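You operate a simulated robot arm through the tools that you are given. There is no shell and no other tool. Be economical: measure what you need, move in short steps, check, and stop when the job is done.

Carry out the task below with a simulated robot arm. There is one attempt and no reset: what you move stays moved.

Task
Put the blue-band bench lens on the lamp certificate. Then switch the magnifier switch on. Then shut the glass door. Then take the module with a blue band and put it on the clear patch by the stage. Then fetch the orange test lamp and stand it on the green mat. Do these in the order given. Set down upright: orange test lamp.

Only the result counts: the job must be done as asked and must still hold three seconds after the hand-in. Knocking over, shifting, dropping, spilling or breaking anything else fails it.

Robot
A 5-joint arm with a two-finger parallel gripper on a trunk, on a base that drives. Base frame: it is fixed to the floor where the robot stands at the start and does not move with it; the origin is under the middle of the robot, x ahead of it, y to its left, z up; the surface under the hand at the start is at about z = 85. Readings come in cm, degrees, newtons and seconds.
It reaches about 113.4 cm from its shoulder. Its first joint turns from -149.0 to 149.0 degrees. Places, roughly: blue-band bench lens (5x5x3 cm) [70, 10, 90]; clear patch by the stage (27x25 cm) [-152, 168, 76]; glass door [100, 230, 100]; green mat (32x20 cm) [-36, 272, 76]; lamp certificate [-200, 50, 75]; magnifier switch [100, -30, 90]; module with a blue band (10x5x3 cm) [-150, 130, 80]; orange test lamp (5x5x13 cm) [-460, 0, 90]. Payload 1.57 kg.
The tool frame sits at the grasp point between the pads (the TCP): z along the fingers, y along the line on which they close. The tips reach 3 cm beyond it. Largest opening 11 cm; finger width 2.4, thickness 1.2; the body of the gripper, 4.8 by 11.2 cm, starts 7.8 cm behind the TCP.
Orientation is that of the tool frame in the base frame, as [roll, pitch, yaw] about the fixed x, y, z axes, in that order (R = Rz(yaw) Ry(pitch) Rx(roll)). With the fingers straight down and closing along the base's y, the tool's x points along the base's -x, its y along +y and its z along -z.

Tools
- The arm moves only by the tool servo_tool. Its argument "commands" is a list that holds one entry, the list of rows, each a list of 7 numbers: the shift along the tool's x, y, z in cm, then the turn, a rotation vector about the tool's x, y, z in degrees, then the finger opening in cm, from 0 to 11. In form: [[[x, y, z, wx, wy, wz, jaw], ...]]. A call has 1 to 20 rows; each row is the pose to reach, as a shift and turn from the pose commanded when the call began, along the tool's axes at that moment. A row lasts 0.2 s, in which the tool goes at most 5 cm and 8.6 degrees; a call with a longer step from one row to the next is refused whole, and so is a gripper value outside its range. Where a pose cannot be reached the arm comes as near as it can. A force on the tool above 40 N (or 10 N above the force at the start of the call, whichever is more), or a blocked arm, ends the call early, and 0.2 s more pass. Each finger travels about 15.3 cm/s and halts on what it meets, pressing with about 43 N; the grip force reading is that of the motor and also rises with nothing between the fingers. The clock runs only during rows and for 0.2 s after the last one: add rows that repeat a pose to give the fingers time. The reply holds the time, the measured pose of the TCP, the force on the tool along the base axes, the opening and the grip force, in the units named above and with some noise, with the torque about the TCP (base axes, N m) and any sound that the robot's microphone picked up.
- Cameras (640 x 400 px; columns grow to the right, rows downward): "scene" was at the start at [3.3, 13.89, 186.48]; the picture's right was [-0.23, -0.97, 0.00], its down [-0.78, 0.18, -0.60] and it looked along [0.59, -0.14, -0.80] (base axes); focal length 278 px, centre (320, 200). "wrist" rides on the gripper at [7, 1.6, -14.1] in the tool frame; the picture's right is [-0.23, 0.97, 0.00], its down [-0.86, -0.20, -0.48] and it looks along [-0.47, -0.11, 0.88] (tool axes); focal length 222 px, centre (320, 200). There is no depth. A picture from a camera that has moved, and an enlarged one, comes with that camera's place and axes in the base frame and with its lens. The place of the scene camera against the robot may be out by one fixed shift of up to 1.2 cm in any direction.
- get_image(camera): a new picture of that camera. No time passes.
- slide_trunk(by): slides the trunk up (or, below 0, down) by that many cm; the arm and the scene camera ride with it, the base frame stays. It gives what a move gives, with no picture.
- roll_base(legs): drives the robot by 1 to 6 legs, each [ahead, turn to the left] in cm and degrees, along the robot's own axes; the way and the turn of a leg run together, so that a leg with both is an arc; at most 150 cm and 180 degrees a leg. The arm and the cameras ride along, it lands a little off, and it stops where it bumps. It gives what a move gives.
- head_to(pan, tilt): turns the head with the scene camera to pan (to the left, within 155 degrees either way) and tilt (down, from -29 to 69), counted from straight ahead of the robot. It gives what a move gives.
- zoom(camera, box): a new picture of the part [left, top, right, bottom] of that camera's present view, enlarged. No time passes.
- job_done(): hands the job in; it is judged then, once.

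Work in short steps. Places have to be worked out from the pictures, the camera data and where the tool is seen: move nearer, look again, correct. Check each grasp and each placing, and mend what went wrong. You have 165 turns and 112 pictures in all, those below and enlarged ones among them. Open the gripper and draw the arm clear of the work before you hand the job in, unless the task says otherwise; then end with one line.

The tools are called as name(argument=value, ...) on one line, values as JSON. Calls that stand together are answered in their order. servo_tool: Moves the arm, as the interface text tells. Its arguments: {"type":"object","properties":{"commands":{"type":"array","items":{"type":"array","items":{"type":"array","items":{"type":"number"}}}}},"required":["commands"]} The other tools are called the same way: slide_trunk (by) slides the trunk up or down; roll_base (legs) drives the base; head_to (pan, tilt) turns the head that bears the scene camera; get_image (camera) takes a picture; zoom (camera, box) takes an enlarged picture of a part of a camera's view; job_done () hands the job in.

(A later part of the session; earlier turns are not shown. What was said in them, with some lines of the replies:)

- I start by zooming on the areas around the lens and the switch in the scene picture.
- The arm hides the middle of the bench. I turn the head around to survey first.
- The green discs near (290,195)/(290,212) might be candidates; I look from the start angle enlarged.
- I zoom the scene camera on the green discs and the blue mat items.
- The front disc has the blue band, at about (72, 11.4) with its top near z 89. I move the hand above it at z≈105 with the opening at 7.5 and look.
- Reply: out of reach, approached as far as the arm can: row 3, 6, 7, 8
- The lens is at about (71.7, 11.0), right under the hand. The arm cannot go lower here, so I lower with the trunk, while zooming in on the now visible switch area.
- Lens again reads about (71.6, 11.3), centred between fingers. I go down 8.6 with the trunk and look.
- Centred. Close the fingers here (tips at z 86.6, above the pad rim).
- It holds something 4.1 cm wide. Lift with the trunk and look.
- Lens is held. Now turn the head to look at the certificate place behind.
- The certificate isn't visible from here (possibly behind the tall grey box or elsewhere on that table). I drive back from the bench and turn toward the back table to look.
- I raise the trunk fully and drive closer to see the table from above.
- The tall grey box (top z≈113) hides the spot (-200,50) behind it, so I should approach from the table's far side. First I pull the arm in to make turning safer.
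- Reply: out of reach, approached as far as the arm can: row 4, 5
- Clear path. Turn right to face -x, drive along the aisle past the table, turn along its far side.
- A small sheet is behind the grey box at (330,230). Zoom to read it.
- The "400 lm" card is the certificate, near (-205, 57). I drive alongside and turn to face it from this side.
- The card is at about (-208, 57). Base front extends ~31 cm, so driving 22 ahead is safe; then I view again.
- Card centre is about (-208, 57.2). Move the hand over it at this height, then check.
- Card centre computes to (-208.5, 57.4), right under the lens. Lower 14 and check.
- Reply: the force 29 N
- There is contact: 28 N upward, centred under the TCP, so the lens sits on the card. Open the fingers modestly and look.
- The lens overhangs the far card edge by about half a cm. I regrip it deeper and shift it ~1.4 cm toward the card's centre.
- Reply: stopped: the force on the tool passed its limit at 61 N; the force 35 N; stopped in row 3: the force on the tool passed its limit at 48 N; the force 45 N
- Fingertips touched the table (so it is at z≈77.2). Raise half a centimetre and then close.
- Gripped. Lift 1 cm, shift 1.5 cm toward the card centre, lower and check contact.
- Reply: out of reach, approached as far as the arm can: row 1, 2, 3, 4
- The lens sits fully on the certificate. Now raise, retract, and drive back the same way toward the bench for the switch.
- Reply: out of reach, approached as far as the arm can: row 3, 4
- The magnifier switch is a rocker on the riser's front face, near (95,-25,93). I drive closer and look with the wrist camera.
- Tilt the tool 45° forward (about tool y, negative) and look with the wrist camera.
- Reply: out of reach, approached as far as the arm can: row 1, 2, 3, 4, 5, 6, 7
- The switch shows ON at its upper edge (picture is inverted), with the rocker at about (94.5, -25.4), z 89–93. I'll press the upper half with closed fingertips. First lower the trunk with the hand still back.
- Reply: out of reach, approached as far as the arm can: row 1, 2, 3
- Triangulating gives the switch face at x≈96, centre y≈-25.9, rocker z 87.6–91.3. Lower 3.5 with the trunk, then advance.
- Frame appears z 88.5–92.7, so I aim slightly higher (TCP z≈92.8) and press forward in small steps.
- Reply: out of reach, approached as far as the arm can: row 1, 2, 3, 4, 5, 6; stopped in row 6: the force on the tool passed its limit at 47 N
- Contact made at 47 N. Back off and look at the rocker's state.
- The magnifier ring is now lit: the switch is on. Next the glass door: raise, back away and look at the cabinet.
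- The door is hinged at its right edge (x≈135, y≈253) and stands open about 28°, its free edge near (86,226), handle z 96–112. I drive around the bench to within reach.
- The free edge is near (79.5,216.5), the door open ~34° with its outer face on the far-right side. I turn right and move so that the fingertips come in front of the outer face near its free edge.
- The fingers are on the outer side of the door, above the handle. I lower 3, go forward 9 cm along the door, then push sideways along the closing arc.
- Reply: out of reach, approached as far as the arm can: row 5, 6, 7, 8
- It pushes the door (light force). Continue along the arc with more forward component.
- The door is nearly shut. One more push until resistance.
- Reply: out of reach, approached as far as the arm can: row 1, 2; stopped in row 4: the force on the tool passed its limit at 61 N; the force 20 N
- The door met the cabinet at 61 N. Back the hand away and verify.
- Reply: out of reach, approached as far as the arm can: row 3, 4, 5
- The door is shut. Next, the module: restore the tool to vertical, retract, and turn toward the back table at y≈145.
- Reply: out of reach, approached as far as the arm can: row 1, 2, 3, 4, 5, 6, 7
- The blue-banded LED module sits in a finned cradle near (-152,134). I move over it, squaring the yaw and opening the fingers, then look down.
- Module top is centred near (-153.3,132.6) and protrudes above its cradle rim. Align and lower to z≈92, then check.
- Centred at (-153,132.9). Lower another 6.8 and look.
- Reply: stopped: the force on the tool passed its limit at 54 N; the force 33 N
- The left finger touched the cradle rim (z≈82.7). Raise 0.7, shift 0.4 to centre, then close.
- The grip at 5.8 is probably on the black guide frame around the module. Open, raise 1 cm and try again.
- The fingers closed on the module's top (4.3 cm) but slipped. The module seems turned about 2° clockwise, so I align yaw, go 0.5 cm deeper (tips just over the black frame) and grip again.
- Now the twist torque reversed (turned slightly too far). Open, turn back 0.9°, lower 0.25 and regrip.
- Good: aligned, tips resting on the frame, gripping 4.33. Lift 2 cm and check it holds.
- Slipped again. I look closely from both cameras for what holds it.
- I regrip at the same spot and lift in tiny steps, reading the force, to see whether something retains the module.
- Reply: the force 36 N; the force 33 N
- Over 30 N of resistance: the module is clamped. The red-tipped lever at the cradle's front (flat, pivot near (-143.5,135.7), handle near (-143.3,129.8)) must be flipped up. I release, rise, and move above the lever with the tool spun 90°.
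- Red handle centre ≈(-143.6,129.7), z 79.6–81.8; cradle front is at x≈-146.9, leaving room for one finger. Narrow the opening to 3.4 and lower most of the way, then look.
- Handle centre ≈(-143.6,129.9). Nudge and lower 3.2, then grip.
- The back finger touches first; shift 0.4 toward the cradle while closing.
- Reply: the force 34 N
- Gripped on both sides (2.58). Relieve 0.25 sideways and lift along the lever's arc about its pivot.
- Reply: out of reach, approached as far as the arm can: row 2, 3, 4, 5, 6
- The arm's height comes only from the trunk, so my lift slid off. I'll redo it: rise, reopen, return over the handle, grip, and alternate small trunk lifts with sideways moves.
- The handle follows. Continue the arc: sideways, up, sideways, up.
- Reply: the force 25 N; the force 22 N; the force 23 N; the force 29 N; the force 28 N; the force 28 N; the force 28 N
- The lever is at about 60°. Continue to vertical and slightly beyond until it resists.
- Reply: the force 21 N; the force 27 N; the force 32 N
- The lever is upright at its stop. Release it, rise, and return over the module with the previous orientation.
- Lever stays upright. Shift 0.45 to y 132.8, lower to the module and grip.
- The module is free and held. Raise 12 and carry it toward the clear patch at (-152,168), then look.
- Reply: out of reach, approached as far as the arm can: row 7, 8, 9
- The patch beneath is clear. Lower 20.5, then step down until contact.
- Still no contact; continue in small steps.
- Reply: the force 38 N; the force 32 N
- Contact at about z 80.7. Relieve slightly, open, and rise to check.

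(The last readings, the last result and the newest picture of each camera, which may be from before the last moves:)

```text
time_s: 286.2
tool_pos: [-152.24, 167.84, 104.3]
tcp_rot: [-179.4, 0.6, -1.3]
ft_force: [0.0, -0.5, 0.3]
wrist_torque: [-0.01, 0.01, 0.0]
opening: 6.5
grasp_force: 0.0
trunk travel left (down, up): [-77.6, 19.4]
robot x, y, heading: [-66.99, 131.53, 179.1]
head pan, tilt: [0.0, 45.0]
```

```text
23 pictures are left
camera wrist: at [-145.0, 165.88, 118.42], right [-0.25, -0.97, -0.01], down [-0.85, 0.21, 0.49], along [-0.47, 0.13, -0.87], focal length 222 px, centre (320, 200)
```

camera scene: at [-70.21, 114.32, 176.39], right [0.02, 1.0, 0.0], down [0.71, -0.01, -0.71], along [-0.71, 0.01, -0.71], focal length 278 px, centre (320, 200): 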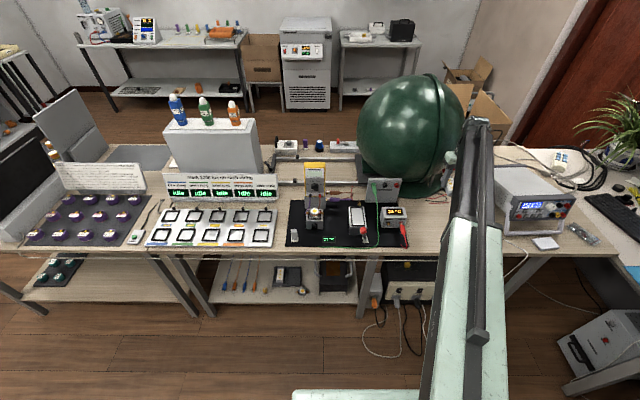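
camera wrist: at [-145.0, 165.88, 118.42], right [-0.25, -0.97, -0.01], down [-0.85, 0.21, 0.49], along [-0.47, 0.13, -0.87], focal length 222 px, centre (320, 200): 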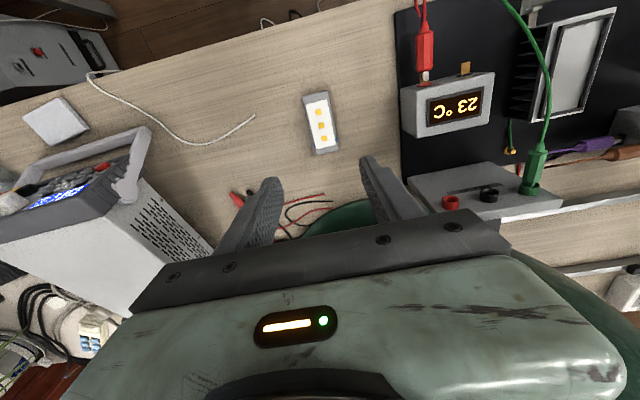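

The module lies flat on the clear patch. Now for the orange lamp: raise, pull the arm in, and drive around to the far table.

slide_trunk(by=19.4)

servo_tool(commands=[[[2.5, 4, 0, 0, 0, 0, 5], [5, 8, 0, 0, 0, 0, 4], [7.5, 12, 0, 0, 0, 0, 3], [10, 16, 0, 0, 0, 0, 2], [12.5, 20, 0, 0, 0, 0, 1], [15, 24, 0, 0, 0, 0, 0], [18, 27, 0, 0, 0, 0, 0], [21, 29, 0, 0, 0, 0, 0], [24, 30, 0, 0, 0, 0, 0], [27, 30, 0, 0, 0, 0, 0]]])

roll_base(legs=[[-8, 0], [0, 91], [130, 0], [117, 0], [0, -90]])

```text
time_s: 288.4
tool_pos: [-152.13, 167.78, 123.75]
tcp_rot: [-179.4, 0.5, -1.3]
ft_force: [0.7, 0.5, -0.6]
wrist_torque: [-0.03, -0.03, 0.01]
opening: 6.49
grasp_force: 0.0
trunk travel left (down, up): [-97.0, 0.0]
robot x, y, heading: [-66.92, 131.29, 179.0]
head pan, tilt: [0.0, 45.0]
```

```text
time_s: 290.6
tool_pos: [-125.72, 137.24, 123.63]
tcp_rot: [-179.4, 0.4, -1.3]
ft_force: [-0.6, -0.2, -0.6]
wrist_torque: [0.0, 0.02, -0.01]
opening: 0.01
grasp_force: 20.9
out of reach, approached as far as the arm can: row 5, 6, 7, 9, 10
trunk travel left (down, up): [-97.0, 0.0]
robot x, y, heading: [-66.99, 131.38, 179.0]
head pan, tilt: [0.0, 45.0]
```

```text
time_s: 310.9
tool_pos: [-108.65, -111.2, 123.65]
tcp_rot: [-179.4, 0.5, 1.8]
ft_force: [0.1, 0.3, -0.2]
wrist_torque: [0.04, -0.03, 0.02]
opening: 0.0
grasp_force: 21.8
trunk travel left (down, up): [-97.0, 0.0]
robot x, y, heading: [-49.44, -115.16, -177.4]
head pan, tilt: [0.0, 45.0]
```

roll_base(legs=[[0, -2.6], [130, 0], [130, 0], [0, -90], [112, 0], [0, 90]])

head_to(pan=0, tilt=35)

get_image(camera="scene")

```text
time_s: 336.9
tool_pos: [-364.77, 1.97, 123.61]
tcp_rot: [-179.5, 0.4, -3.1]
ft_force: [-1.2, -0.1, 0.6]
wrist_torque: [-0.07, -0.04, -0.01]
opening: 0.0
grasp_force: 21.5
trunk travel left (down, up): [-97.0, 0.0]
robot x, y, heading: [-305.83, -5.86, 177.4]
head pan, tilt: [0.0, 45.0]
```

```text
time_s: 337.6
tool_pos: [-364.58, 2.01, 123.74]
tcp_rot: [-179.5, 0.5, -3.0]
ft_force: [0.5, -0.3, -0.5]
wrist_torque: [0.01, 0.0, 0.02]
opening: 0.0
grasp_force: 21.4
trunk travel left (down, up): [-97.0, 0.0]
robot x, y, heading: [-305.5, -5.96, 177.3]
head pan, tilt: [0.0, 35.0]
```

```text
22 pictures are left
camera scene: at [-310.4, -23.06, 197.43], right [0.05, 1.0, 0.0], down [0.57, -0.03, -0.82], along [-0.82, 0.04, -0.57], focal length 278 px, centre (320, 200)
```

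scene: 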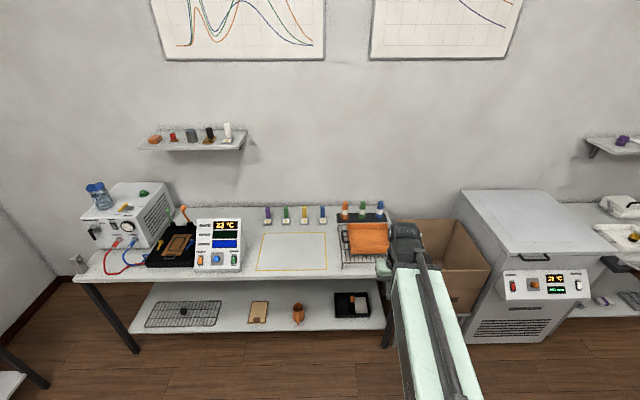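

zoom(camera="scene", box=[310, 180, 410, 270])

```text
4.44 times, centred on (360, 225) of scene
camera zoom: at [-310.4, -23.06, 197.43], right [0.05, 1.0, 0.0], down [0.57, -0.03, -0.82], along [-0.82, 0.04, -0.57], focal length 1236 px, centre (142, 89)
```

zoom: 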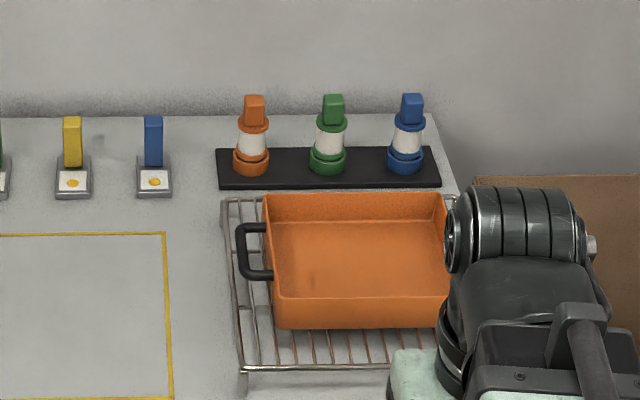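

The orange lamp stands at about (-460,1), z 79–92. I drive 68 ahead and move the hand above it.

roll_base(legs=[[68, 2]])

```text
time_s: 341.3
tool_pos: [-432.88, 1.18, 123.74]
tcp_rot: [-179.4, 0.5, -0.7]
ft_force: [-0.4, -0.5, -0.3]
wrist_torque: [0.01, 0.02, -0.02]
opening: 0.01
grasp_force: 21.0
trunk travel left (down, up): [-97.0, 0.0]
robot x, y, heading: [-374.08, -3.96, -179.8]
head pan, tilt: [0.0, 35.0]
```

servo_tool(commands=[[[-4.5, 0, 0, 0, 0, 0, 2], [-9, 0, 0, 0, 0, 0, 4], [-13.5, 0, 0, 0, 0, 0, 6], [-18, 0, 0, 0, 0, 0, 8], [-22.5, 0, 0, 0, 0, 0, 8], [-26.5, 0, 0, 0, 0, 0, 8], [-26.5, 0, 0, 0, 0, 0, 8]]])

get_image(camera="wrist")

```text
time_s: 342.9
tool_pos: [-459.49, 1.43, 123.69]
tcp_rot: [-179.4, 0.5, -0.5]
ft_force: [0.9, 0.1, -0.1]
wrist_torque: [-0.03, 0.01, 0.01]
opening: 7.99
grasp_force: 0.1
trunk travel left (down, up): [-97.0, 0.0]
robot x, y, heading: [-373.92, -4.13, -179.8]
head pan, tilt: [0.0, 35.0]
```

```text
20 pictures are left
camera wrist: at [-452.16, -0.49, 137.82], right [-0.24, -0.97, -0.01], down [-0.85, 0.2, 0.49], along [-0.47, 0.12, -0.87], focal length 222 px, centre (320, 200)
```

wrist: 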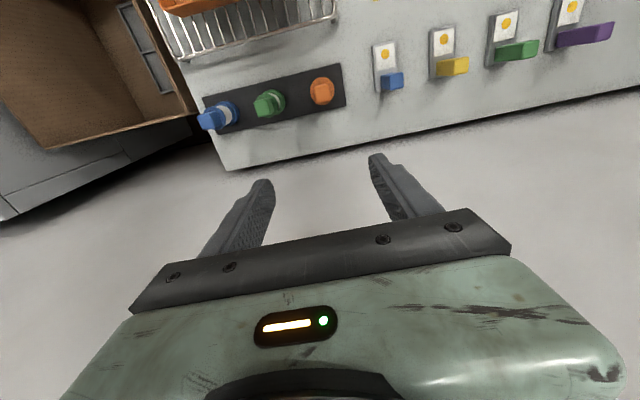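

The wrist view puts the lamp at about (-454.3, 0.0), with the green lamp 10 cm beside it. Shift there, lower 22 and check.

servo_tool(commands=[[[3, 0.7, 0, 0, 0, 0, 7.4], [5.2, 1.4, 0, 0, 0, 0, 7], [5.2, 1.4, 0, 0, 0, 0, 7]]])

slide_trunk(by=-22)

get_image(camera="wrist")

```text
time_s: 343.7
tool_pos: [-454.24, 0.03, 123.67]
tcp_rot: [-179.4, 0.5, -0.5]
ft_force: [0.2, -0.1, -0.2]
wrist_torque: [-0.02, 0.01, -0.01]
opening: 7.0
grasp_force: 0.1
trunk travel left (down, up): [-97.0, 0.0]
robot x, y, heading: [-373.93, -3.55, -180.2]
head pan, tilt: [0.0, 35.0]
```

```text
time_s: 346.1
tool_pos: [-454.25, -0.08, 101.77]
tcp_rot: [-179.5, 0.5, -0.6]
ft_force: [-0.1, 0.7, -1.0]
wrist_torque: [0.0, 0.02, 0.01]
opening: 7.0
grasp_force: 0.1
trunk travel left (down, up): [-75.0, 22.0]
robot x, y, heading: [-373.62, -3.97, -180.0]
head pan, tilt: [0.0, 35.0]
```

```text
19 pictures are left
camera wrist: at [-447.0, -1.86, 115.8], right [-0.24, -0.97, -0.01], down [-0.85, 0.2, 0.49], along [-0.47, 0.12, -0.87], focal length 222 px, centre (320, 200)
```

wrist: 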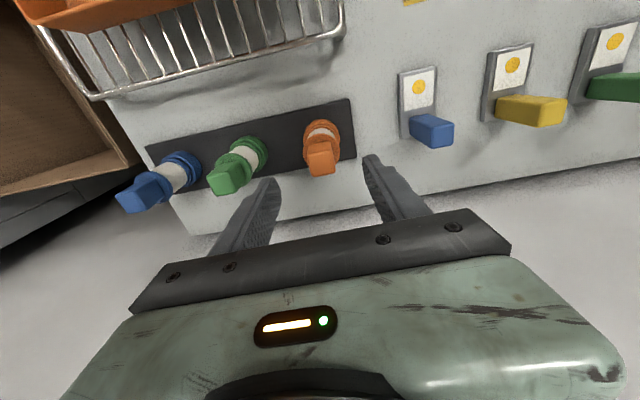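

Lamp axis ≈(-454.4, 0). Lower 15.2 to TCP z≈86.6 and grip.

slide_trunk(by=-15.2)

servo_tool(commands=[[[0, 0, 0, 0, 0, 0, 6], [0, 0, 0, 0, 0, 0, 5], [0, 0, 0, 0, 0, 0, 4], [0, 0, 0, 0, 0, 0, 3.2], [0, 0, 0, 0, 0, 0, 2.5], [0, 0, 0, 0, 0, 0, 2.5]]])

get_image(camera="wrist")

```text
time_s: 347.8
tool_pos: [-454.34, 0.06, 86.44]
tcp_rot: [-179.3, 0.5, -0.5]
ft_force: [-0.8, 0.8, 0.5]
wrist_torque: [0.02, 0.04, -0.01]
opening: 6.99
grasp_force: 0.0
trunk travel left (down, up): [-59.8, 37.2]
robot x, y, heading: [-373.9, -4.15, -179.9]
head pan, tilt: [0.0, 35.0]
```

```text
time_s: 349.2
tool_pos: [-454.25, -0.0, 86.49]
tcp_rot: [-179.4, 0.5, -0.6]
ft_force: [-0.8, 0.2, 0.6]
wrist_torque: [0.04, 0.02, -0.02]
opening: 4.32
grasp_force: 43.7
trunk travel left (down, up): [-59.8, 37.2]
robot x, y, heading: [-373.41, -4.03, -180.0]
head pan, tilt: [0.0, 35.0]
```

```text
18 pictures are left
camera wrist: at [-447.01, -1.85, 100.59], right [-0.24, -0.97, -0.01], down [-0.85, 0.2, 0.49], along [-0.47, 0.12, -0.87], focal length 222 px, centre (320, 200)
```

wrist: 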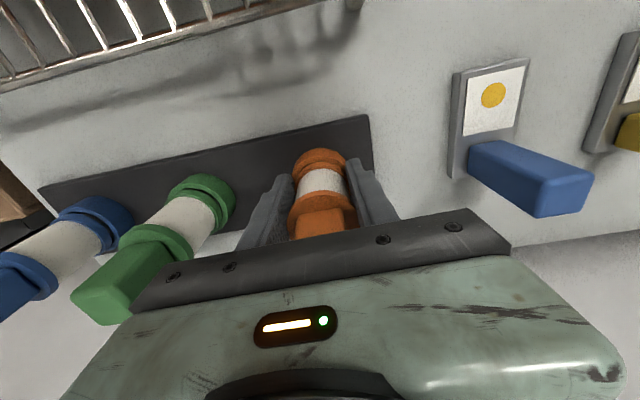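

Gripped at 4.3. Lift gently and check the force, then all the way up.

slide_trunk(by=1.5)

slide_trunk(by=35.7)

servo_tool(commands=[[[4.5, 0, 0, 0, 0, 0, 2.5], [9, 0, 0, 0, 0, 0, 2.5], [13.5, 0, 0, 0, 0, 0, 2.5], [18, 0, 0, 0, 0, 0, 2.5], [21, 0, 0, 0, 0, 0, 2.5], [21, 0, 0, 0, 0, 0, 2.5]]])

get_image(camera="wrist")

```text
time_s: 349.9
tool_pos: [-454.25, -0.01, 88.0]
tcp_rot: [-179.5, 0.4, -0.5]
ft_force: [0.5, 0.4, -1.0]
wrist_torque: [0.01, -0.03, 0.01]
opening: 4.31
grasp_force: 43.4
trunk travel left (down, up): [-61.3, 35.7]
robot x, y, heading: [-373.76, -3.99, -179.9]
head pan, tilt: [0.0, 35.0]
```

```text
time_s: 353.4
tool_pos: [-454.21, -0.02, 123.81]
tcp_rot: [-179.4, 0.5, -0.6]
ft_force: [0.2, -0.4, 0.0]
wrist_torque: [0.01, -0.03, -0.01]
opening: 4.31
grasp_force: 43.2
trunk travel left (down, up): [-97.0, 0.0]
robot x, y, heading: [-374.14, -4.33, -180.2]
head pan, tilt: [0.0, 35.0]
```

```text
time_s: 354.8
tool_pos: [-433.02, -0.19, 123.63]
tcp_rot: [-179.4, 0.3, -0.7]
ft_force: [-1.8, 0.9, -0.6]
wrist_torque: [0.0, 0.04, -0.01]
opening: 4.3
grasp_force: 42.5
trunk travel left (down, up): [-97.0, 0.0]
robot x, y, heading: [-373.68, -3.99, -180.1]
head pan, tilt: [0.0, 35.0]
```

```text
17 pictures are left
camera wrist: at [-425.92, -2.08, 137.79], right [-0.24, -0.97, -0.01], down [-0.85, 0.2, 0.49], along [-0.47, 0.12, -0.87], focal length 222 px, centre (320, 200)
```

wrist: 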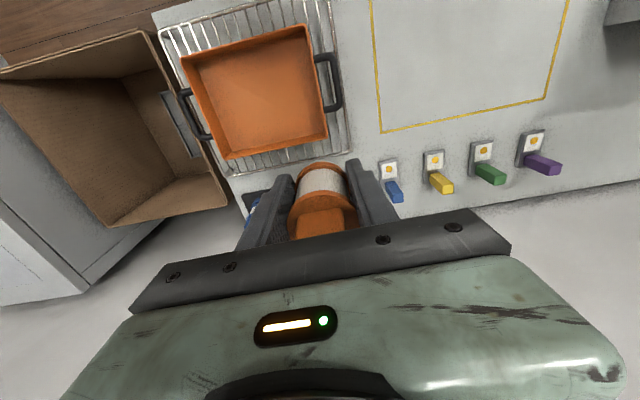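

The lamp is held well. Drive back through the aisle toward the green mat.

roll_base(legs=[[-68, 0], [0, 90], [111, 0], [0, 90]])

```text
time_s: 371.5
tool_pos: [-245.96, -119.24, 123.68]
tcp_rot: [-179.4, 0.5, 179.6]
ft_force: [-0.4, 0.8, -1.2]
wrist_torque: [-0.05, 0.02, -0.03]
opening: 4.33
grasp_force: 42.7
trunk travel left (down, up): [-97.0, 0.0]
robot x, y, heading: [-305.65, -117.11, -0.0]
head pan, tilt: [0.0, 35.0]
```

roll_base(legs=[[130, 0], [135, 0], [0, 90], [140, 0], [130, 0]])

get_image(camera="scene")

```text
time_s: 400.6
tool_pos: [-49.53, 212.86, 123.72]
tcp_rot: [-179.4, 0.5, -88.6]
ft_force: [-0.8, 0.7, -0.5]
wrist_torque: [-0.01, 0.0, -0.04]
opening: 4.33
grasp_force: 42.8
trunk travel left (down, up): [-97.0, 0.0]
robot x, y, heading: [-49.51, 153.55, 91.9]
head pan, tilt: [0.0, 35.0]
```

```text
16 pictures are left
camera scene: at [-66.11, 157.06, 197.43], right [1.0, 0.03, 0.0], down [0.02, -0.57, -0.82], along [-0.02, 0.82, -0.57], focal length 278 px, centre (320, 200)
```

scene: 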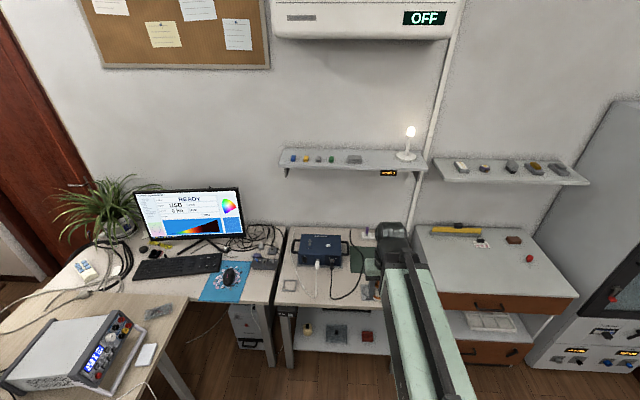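

get_image(camera="wrist")

```text
15 pictures are left
camera wrist: at [-50.93, 205.7, 137.79], right [-0.98, 0.2, -0.01], down [0.17, 0.86, 0.49], along [0.11, 0.48, -0.87], focal length 222 px, centre (320, 200)
```

wrist: 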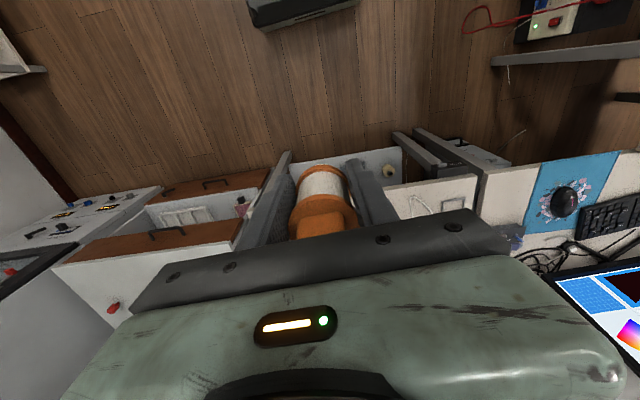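

The table's mat lies ahead, and a wall shelf front is at about y 278, z 128, so I'll stay at y≤268. Drive 28 ahead and look.

roll_base(legs=[[28, -2]])

get_image(camera="wrist")

get_image(camera="scene")

```text
time_s: 402.6
tool_pos: [-47.39, 240.97, 123.58]
tcp_rot: [-179.4, 0.5, -91.2]
ft_force: [0.0, 0.8, -0.8]
wrist_torque: [0.01, 0.05, 0.0]
opening: 4.29
grasp_force: 42.7
trunk travel left (down, up): [-97.0, 0.0]
robot x, y, heading: [-50.3, 181.17, 89.1]
head pan, tilt: [0.0, 35.0]
```

```text
14 pictures are left
camera wrist: at [-49.2, 233.88, 137.76], right [-0.97, 0.25, -0.01], down [0.21, 0.85, 0.49], along [0.13, 0.47, -0.87], focal length 222 px, centre (320, 200)
```

wrist: 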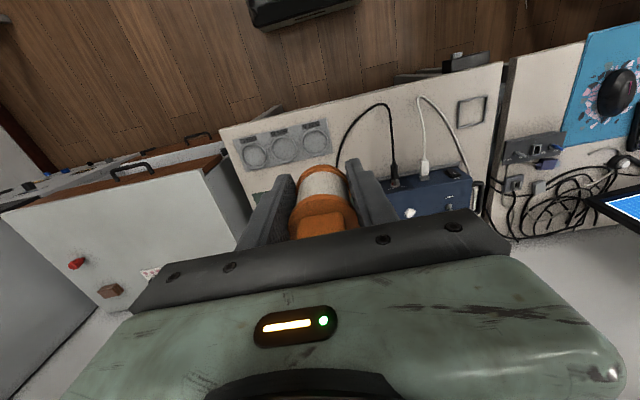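

```text
13 pictures are left
camera scene: at [-66.48, 186.0, 197.43], right [1.0, -0.01, 0.0], down [-0.01, -0.57, -0.82], along [0.01, 0.82, -0.57], focal length 278 px, centre (320, 200)
```

scene: 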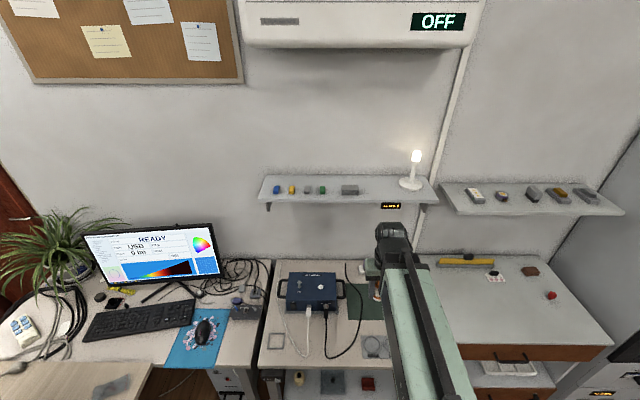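

zoom(camera="scene", box=[320, 240, 440, 370])

```text
3.08 times, centred on (380, 305) of scene
camera zoom: at [-66.48, 186.0, 197.43], right [1.0, -0.01, 0.0], down [-0.01, -0.57, -0.82], along [0.01, 0.82, -0.57], focal length 856 px, centre (135, -123)
```

zoom: 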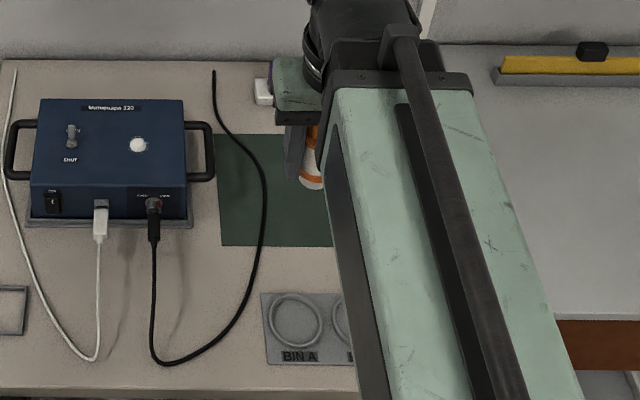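

The mat spans x≈-52…-20, y≈261…281, with a cable over its left part. I'll place the lamp near (-34,268). Lower 25 first, then advance.

slide_trunk(by=-25)

servo_tool(commands=[[[-4, -2, 0, 0, 0, 0, 2.5], [-8, -4, 0, 0, 0, 0, 2.5], [-12, -6, 0, 0, 0, 0, 2.5], [-16, -8, 0, 0, 0, 0, 2.5], [-20, -10, 0, 0, 0, 0, 2.5], [-24, -12, 0, 0, 0, 0, 2.5], [-27.3, -12.9, 0, 0, 0, 0, 2.5], [-27.3, -12.9, 0, 0, 0, 0, 2.5]]])

get_image(camera="wrist")

get_image(camera="scene")

```text
time_s: 405.1
tool_pos: [-47.49, 240.9, 98.71]
tcp_rot: [-179.4, 0.5, -91.1]
ft_force: [-0.1, 0.0, -1.0]
wrist_torque: [-0.03, -0.01, 0.0]
opening: 4.31
grasp_force: 42.4
trunk travel left (down, up): [-72.0, 25.0]
robot x, y, heading: [-49.94, 181.87, 89.3]
head pan, tilt: [0.0, 35.0]
```

```text
time_s: 406.9
tool_pos: [-34.09, 268.02, 98.71]
tcp_rot: [-179.4, 0.5, -91.1]
ft_force: [0.4, 0.2, -1.4]
wrist_torque: [-0.03, -0.02, 0.0]
opening: 4.3
grasp_force: 42.8
out of reach, approached as far as the arm can: row 4, 5, 6, 7, 8
trunk travel left (down, up): [-72.0, 25.0]
robot x, y, heading: [-50.15, 181.96, 89.2]
head pan, tilt: [0.0, 35.0]
```

```text
11 pictures are left
camera wrist: at [-35.89, 260.91, 112.78], right [-0.97, 0.25, -0.01], down [0.21, 0.85, 0.49], along [0.13, 0.47, -0.87], focal length 222 px, centre (320, 200)
```

wrist: 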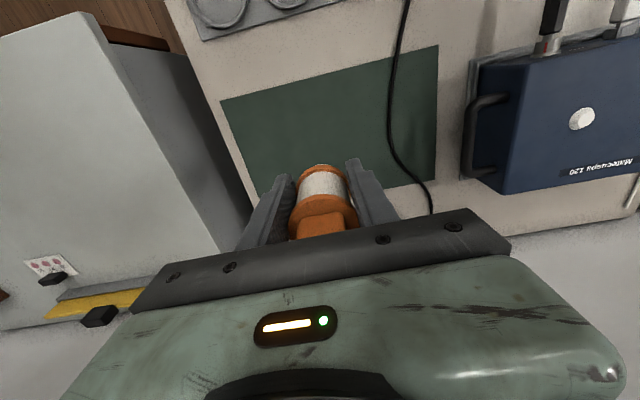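

```text
10 pictures are left
camera scene: at [-66.47, 185.88, 172.43], right [1.0, -0.01, 0.0], down [-0.01, -0.57, -0.82], along [0.01, 0.82, -0.57], focal length 278 px, centre (320, 200)
```

scene: 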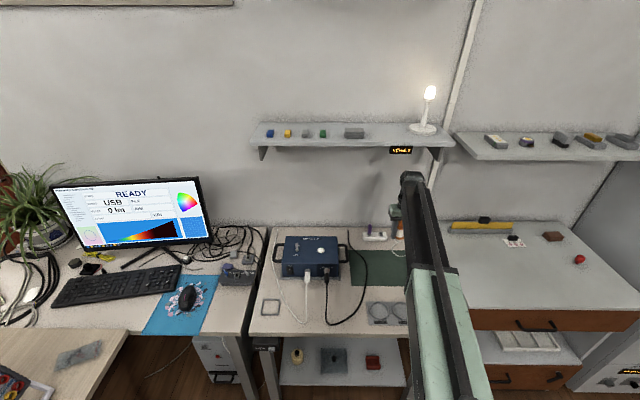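

The spot under the lamp is clear mat. Lower 12, then step down to contact.

slide_trunk(by=-12)

slide_trunk(by=-0.6)

slide_trunk(by=-0.5)

```text
time_s: 408.4
tool_pos: [-34.04, 267.96, 86.66]
tcp_rot: [-179.5, 0.5, -91.1]
ft_force: [-0.5, -0.7, -0.4]
wrist_torque: [0.01, -0.01, -0.03]
opening: 4.29
grasp_force: 43.5
trunk travel left (down, up): [-60.0, 37.0]
robot x, y, heading: [-50.21, 181.62, 88.9]
head pan, tilt: [0.0, 35.0]
```

```text
time_s: 409.0
tool_pos: [-34.06, 267.98, 86.03]
tcp_rot: [-179.5, 0.4, -91.2]
ft_force: [1.2, 1.0, -1.5]
wrist_torque: [-0.02, 0.0, -0.04]
opening: 4.34
grasp_force: 43.3
trunk travel left (down, up): [-59.4, 37.6]
robot x, y, heading: [-49.94, 181.94, 89.1]
head pan, tilt: [0.0, 35.0]
```

```text
time_s: 409.5
tool_pos: [-34.11, 267.97, 85.58]
tcp_rot: [-179.3, 0.5, -91.1]
ft_force: [0.1, 0.2, -1.5]
wrist_torque: [-0.04, 0.04, -0.05]
opening: 4.32
grasp_force: 43.0
trunk travel left (down, up): [-58.9, 38.1]
robot x, y, heading: [-50.42, 181.43, 89.0]
head pan, tilt: [0.0, 35.0]
```

slide_trunk(by=-0.4)

slide_trunk(by=-0.3)

slide_trunk(by=-0.3)

```text
time_s: 410.1
tool_pos: [-34.19, 268.06, 85.15]
tcp_rot: [-179.5, 0.4, -91.1]
ft_force: [0.3, 0.1, -1.0]
wrist_torque: [-0.01, 0.0, -0.01]
opening: 4.3
grasp_force: 42.8
trunk travel left (down, up): [-58.5, 38.5]
robot x, y, heading: [-50.1, 181.79, 89.1]
head pan, tilt: [0.0, 35.0]
```

```text
time_s: 410.6
tool_pos: [-34.17, 268.09, 84.8]
tcp_rot: [-179.5, 0.4, -91.1]
ft_force: [0.1, 0.1, -0.9]
wrist_torque: [0.0, 0.02, -0.01]
opening: 4.33
grasp_force: 42.9
trunk travel left (down, up): [-58.2, 38.8]
robot x, y, heading: [-49.84, 181.92, 89.1]
head pan, tilt: [0.0, 35.0]
```

```text
time_s: 411.1
tool_pos: [-34.06, 268.09, 84.61]
tcp_rot: [-179.3, 0.5, -91.0]
ft_force: [0.4, -0.6, -0.2]
wrist_torque: [-0.01, 0.02, 0.01]
opening: 4.31
grasp_force: 43.2
trunk travel left (down, up): [-57.9, 39.1]
robot x, y, heading: [-49.85, 182.02, 89.0]
head pan, tilt: [0.0, 35.0]
```

slide_trunk(by=-0.3)

slide_trunk(by=-0.3)

```text
time_s: 411.6
tool_pos: [-34.15, 268.06, 84.38]
tcp_rot: [-179.4, 0.4, -91.1]
ft_force: [0.3, 0.0, -0.9]
wrist_torque: [-0.02, -0.04, -0.01]
opening: 4.3
grasp_force: 43.2
trunk travel left (down, up): [-57.6, 39.4]
robot x, y, heading: [-50.13, 182.21, 89.2]
head pan, tilt: [0.0, 35.0]
```

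```text
time_s: 412.1
tool_pos: [-34.06, 268.03, 83.87]
tcp_rot: [-179.3, 0.5, -91.2]
ft_force: [0.3, -0.5, -0.9]
wrist_torque: [-0.02, -0.01, 0.0]
opening: 4.36
grasp_force: 42.8
trunk travel left (down, up): [-57.3, 39.7]
robot x, y, heading: [-49.9, 181.46, 89.3]
head pan, tilt: [0.0, 35.0]
```

slide_trunk(by=-0.3)

slide_trunk(by=-0.3)

slide_trunk(by=-0.3)

zoom(camera="wrist", box=[220, 50, 420, 250])

```text
time_s: 412.7
tool_pos: [-34.11, 268.1, 83.68]
tcp_rot: [-179.4, 0.5, -91.0]
ft_force: [0.2, -0.3, -0.2]
wrist_torque: [0.0, -0.02, -0.02]
opening: 4.31
grasp_force: 43.3
trunk travel left (down, up): [-57.0, 40.0]
robot x, y, heading: [-50.46, 181.97, 89.1]
head pan, tilt: [0.0, 35.0]
```

```text
time_s: 413.2
tool_pos: [-34.05, 267.93, 83.29]
tcp_rot: [-179.3, 0.5, -91.1]
ft_force: [-0.2, 0.3, -0.8]
wrist_torque: [0.02, 0.01, -0.01]
opening: 4.31
grasp_force: 43.2
trunk travel left (down, up): [-56.7, 40.3]
robot x, y, heading: [-50.4, 181.77, 89.2]
head pan, tilt: [0.0, 35.0]
```

```text
time_s: 413.7
tool_pos: [-34.12, 267.93, 83.1]
tcp_rot: [-179.4, 0.5, -91.0]
ft_force: [-1.1, -0.4, -0.7]
wrist_torque: [0.01, -0.02, 0.01]
opening: 4.28
grasp_force: 43.3
trunk travel left (down, up): [-56.4, 40.6]
robot x, y, heading: [-50.19, 181.65, 89.2]
head pan, tilt: [0.0, 35.0]
```

```text
2.00 times, centred on (320, 150) of wrist
camera zoom: at [-35.9, 260.89, 97.19], right [-0.97, 0.25, -0.01], down [0.21, 0.85, 0.49], along [0.13, 0.47, -0.87], focal length 444 px, centre (320, 300)
```

zoom: 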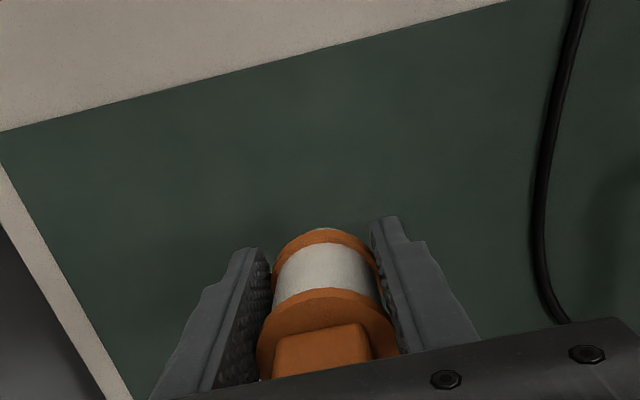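

slide_trunk(by=-0.4)

slide_trunk(by=-0.4)

slide_trunk(by=-0.4)

```text
time_s: 414.2
tool_pos: [-34.13, 268.12, 82.6]
tcp_rot: [-179.5, 0.6, -91.1]
ft_force: [0.8, 0.9, -0.5]
wrist_torque: [-0.01, 0.03, 0.03]
opening: 4.3
grasp_force: 43.2
trunk travel left (down, up): [-56.0, 41.0]
robot x, y, heading: [-50.18, 181.55, 89.1]
head pan, tilt: [0.0, 35.0]
```

```text
time_s: 414.8
tool_pos: [-34.07, 268.0, 82.29]
tcp_rot: [-179.4, 0.4, -91.1]
ft_force: [0.0, -0.8, -1.1]
wrist_torque: [-0.05, -0.01, 0.03]
opening: 4.3
grasp_force: 42.6
trunk travel left (down, up): [-55.6, 41.4]
robot x, y, heading: [-50.07, 181.56, 89.1]
head pan, tilt: [0.0, 35.0]
```

```text
time_s: 415.3
tool_pos: [-34.22, 268.01, 81.81]
tcp_rot: [-179.4, 0.5, -91.2]
ft_force: [-0.8, -0.1, -0.1]
wrist_torque: [-0.02, 0.01, -0.01]
opening: 4.32
grasp_force: 43.3
trunk travel left (down, up): [-55.2, 41.8]
robot x, y, heading: [-50.41, 181.93, 89.3]
head pan, tilt: [0.0, 35.0]
```

slide_trunk(by=-0.4)

slide_trunk(by=-0.4)

slide_trunk(by=-0.4)

```text
time_s: 415.8
tool_pos: [-34.17, 268.08, 81.52]
tcp_rot: [-179.4, 0.5, -91.1]
ft_force: [0.8, 0.6, -1.0]
wrist_torque: [0.0, 0.01, -0.02]
opening: 4.34
grasp_force: 42.7
trunk travel left (down, up): [-54.8, 42.2]
robot x, y, heading: [-50.14, 181.61, 89.2]
head pan, tilt: [0.0, 35.0]
```

```text
time_s: 416.4
tool_pos: [-34.08, 268.02, 81.08]
tcp_rot: [-179.5, 0.6, -91.2]
ft_force: [0.5, 0.1, -0.4]
wrist_torque: [0.0, -0.03, -0.05]
opening: 4.3
grasp_force: 43.2
trunk travel left (down, up): [-54.4, 42.6]
robot x, y, heading: [-49.97, 181.53, 89.3]
head pan, tilt: [0.0, 35.0]
```

```text
time_s: 416.9
tool_pos: [-34.15, 267.98, 80.64]
tcp_rot: [-179.4, 0.4, -91.1]
ft_force: [-0.8, 0.5, -0.9]
wrist_torque: [0.01, 0.02, 0.0]
opening: 4.34
grasp_force: 43.3
trunk travel left (down, up): [-54.0, 43.0]
robot x, y, heading: [-49.81, 181.39, 89.0]
head pan, tilt: [0.0, 35.0]
```

slide_trunk(by=-0.4)

slide_trunk(by=-0.4)

zoom(camera="scene", box=[340, 160, 460, 320])

```text
time_s: 417.4
tool_pos: [-34.12, 267.91, 80.33]
tcp_rot: [-179.4, 0.5, -91.1]
ft_force: [1.6, 2.7, 7.5]
wrist_torque: [0.22, 0.07, -0.03]
opening: 4.32
grasp_force: 43.0
trunk travel left (down, up): [-53.6, 43.4]
robot x, y, heading: [-49.91, 181.68, 89.1]
head pan, tilt: [0.0, 35.0]
```

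```text
time_s: 417.9
tool_pos: [-34.08, 267.81, 80.08]
tcp_rot: [-179.4, 0.7, -91.0]
ft_force: [0.0, 4.7, 31.1]
wrist_torque: [0.43, 0.22, -0.05]
opening: 4.29
grasp_force: 43.1
trunk travel left (down, up): [-53.2, 43.8]
robot x, y, heading: [-50.01, 181.62, 89.6]
head pan, tilt: [0.0, 35.0]
```

```text
2.50 times, centred on (400, 240) of scene
camera zoom: at [-66.54, 185.51, 153.67], right [1.0, -0.01, 0.0], down [-0.01, -0.57, -0.82], along [0.01, 0.82, -0.57], focal length 695 px, centre (120, 100)
```

zoom: 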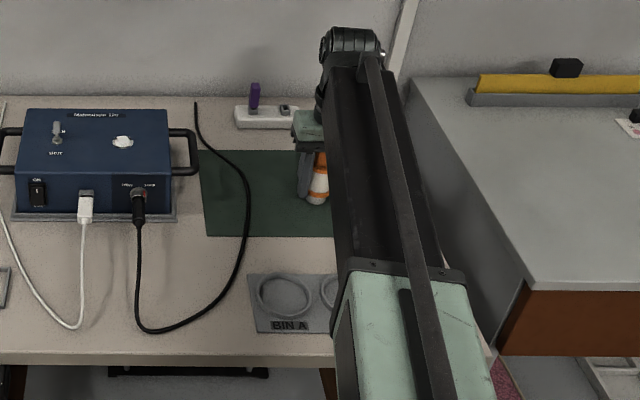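

Contact at z≈80.3 with 31 N: the lamp stands on the mat. Relieve, open, rise 16, and check.

slide_trunk(by=0.25)

servo_tool(commands=[[[0, 0, 0, 0, 0, 0, 4.6], [0, 0, 0, 0, 0, 0, 5], [0, 0, 0, 0, 0, 0, 5.6], [0, 0, 0, 0, 0, 0, 6.4], [0, 0, 0, 0, 0, 0, 7], [0, 0, 0, 0, 0, 0, 7]]])

slide_trunk(by=18)

get_image(camera="wrist")

```text
time_s: 418.5
tool_pos: [-34.19, 267.78, 80.13]
tcp_rot: [-179.4, 0.4, -91.2]
ft_force: [-1.1, -3.2, 3.1]
wrist_torque: [-0.12, 0.1, 0.06]
opening: 4.28
grasp_force: 42.6
trunk travel left (down, up): [-53.4, 43.6]
robot x, y, heading: [-50.38, 181.78, 89.3]
head pan, tilt: [0.0, 35.0]
```

```text
time_s: 419.9
tool_pos: [-34.03, 268.07, 80.08]
tcp_rot: [-179.3, 0.5, -91.1]
ft_force: [0.3, 0.2, -0.5]
wrist_torque: [0.02, -0.04, -0.01]
opening: 7.01
grasp_force: 0.1
trunk travel left (down, up): [-53.4, 43.6]
robot x, y, heading: [-49.89, 181.48, 88.8]
head pan, tilt: [0.0, 35.0]
```

```text
time_s: 421.9
tool_pos: [-34.15, 267.97, 98.2]
tcp_rot: [-179.4, 0.5, -91.1]
ft_force: [-0.2, -0.3, -0.1]
wrist_torque: [0.01, -0.01, -0.02]
opening: 7.01
grasp_force: 0.0
trunk travel left (down, up): [-71.4, 25.6]
robot x, y, heading: [-50.4, 181.85, 89.1]
head pan, tilt: [0.0, 35.0]
```

```text
7 pictures are left
camera wrist: at [-35.9, 260.89, 112.24], right [-0.97, 0.25, -0.01], down [0.21, 0.85, 0.49], along [0.13, 0.47, -0.87], focal length 222 px, centre (320, 200)
```

wrist: 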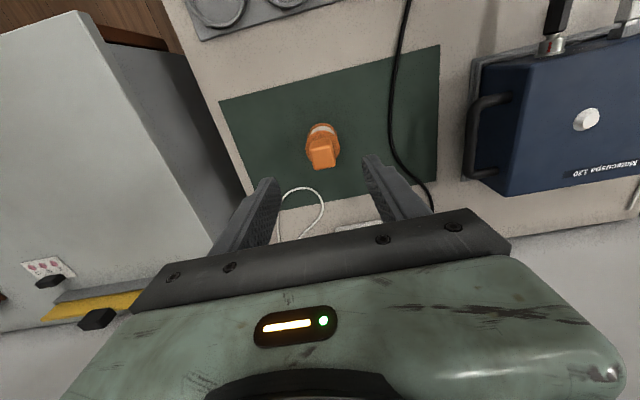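

The lamp stands upright on the mat. Retract the arm and back away, then take a final look.

servo_tool(commands=[[[4.5, 0, 0, 0, 0, 0, 7], [9, 0, 0, 0, 0, 0, 7], [13.5, 0, 0, 0, 0, 0, 8], [18, 0, 0, 0, 0, 0, 9], [22, 0, 0, 0, 0, 0, 9]]])

roll_base(legs=[[-35, 0]])

get_image(camera="scene")

head_to(pan=-45, tilt=25)

get_image(camera="scene")

```text
time_s: 423.1
tool_pos: [-34.59, 245.96, 98.23]
tcp_rot: [-179.3, 0.5, -91.1]
ft_force: [0.6, 0.6, -0.8]
wrist_torque: [-0.02, 0.01, -0.02]
opening: 9.01
grasp_force: 0.0
trunk travel left (down, up): [-71.4, 25.6]
robot x, y, heading: [-50.55, 181.61, 89.0]
head pan, tilt: [0.0, 35.0]
```

```text
time_s: 425.4
tool_pos: [-35.24, 210.78, 98.08]
tcp_rot: [-179.4, 0.6, -90.9]
ft_force: [0.2, -0.2, -0.6]
wrist_torque: [0.0, 0.01, -0.03]
opening: 8.99
grasp_force: 0.0
trunk travel left (down, up): [-71.4, 25.6]
robot x, y, heading: [-50.77, 146.2, 89.4]
head pan, tilt: [0.0, 35.0]
```

```text
6 pictures are left
camera scene: at [-67.0, 150.44, 171.88], right [1.0, -0.01, 0.0], down [-0.01, -0.57, -0.82], along [0.01, 0.82, -0.57], focal length 278 px, centre (320, 200)
```

scene: 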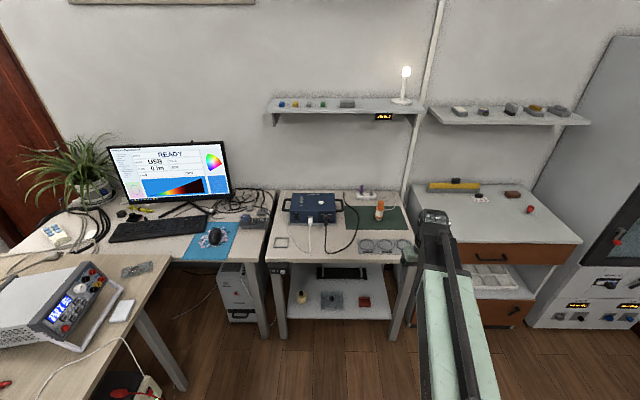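

```text
time_s: 426.5
tool_pos: [-35.28, 210.73, 98.08]
tcp_rot: [-179.4, 0.4, -90.9]
ft_force: [-0.5, -0.4, -0.8]
wrist_torque: [-0.01, 0.01, 0.01]
opening: 9.01
grasp_force: 0.0
trunk travel left (down, up): [-71.4, 25.6]
robot x, y, heading: [-50.64, 146.73, 89.0]
head pan, tilt: [-45.0, 25.0]
```

```text
5 pictures are left
camera scene: at [-60.52, 148.07, 173.46], right [0.7, -0.72, 0.0], down [-0.3, -0.3, -0.91], along [0.65, 0.63, -0.42], focal length 278 px, centre (320, 200)
```

scene: 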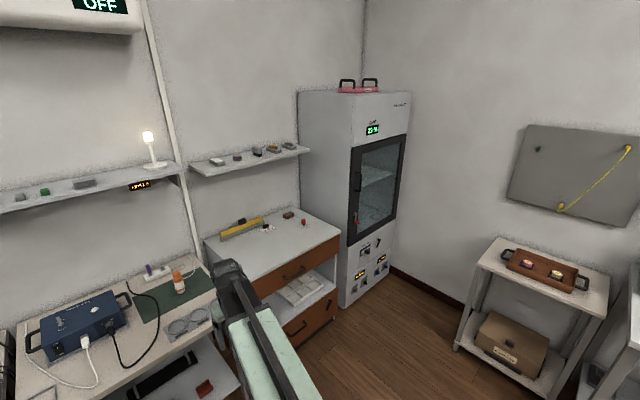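

The lamp is upright on the green mat, the door is still shut, the gripper is open and the arm is clear, so I hand in.

job_done()

```text
The job is handed in.
```

All five steps are done in the order given: the blue-band lens is on the lamp certificate, the magnifier is switched on, the glass door is shut, the blue-band module is on the clear patch (I flipped up the clamp lever holding it and left it up), and the orange test lamp stands upright on the green mat.
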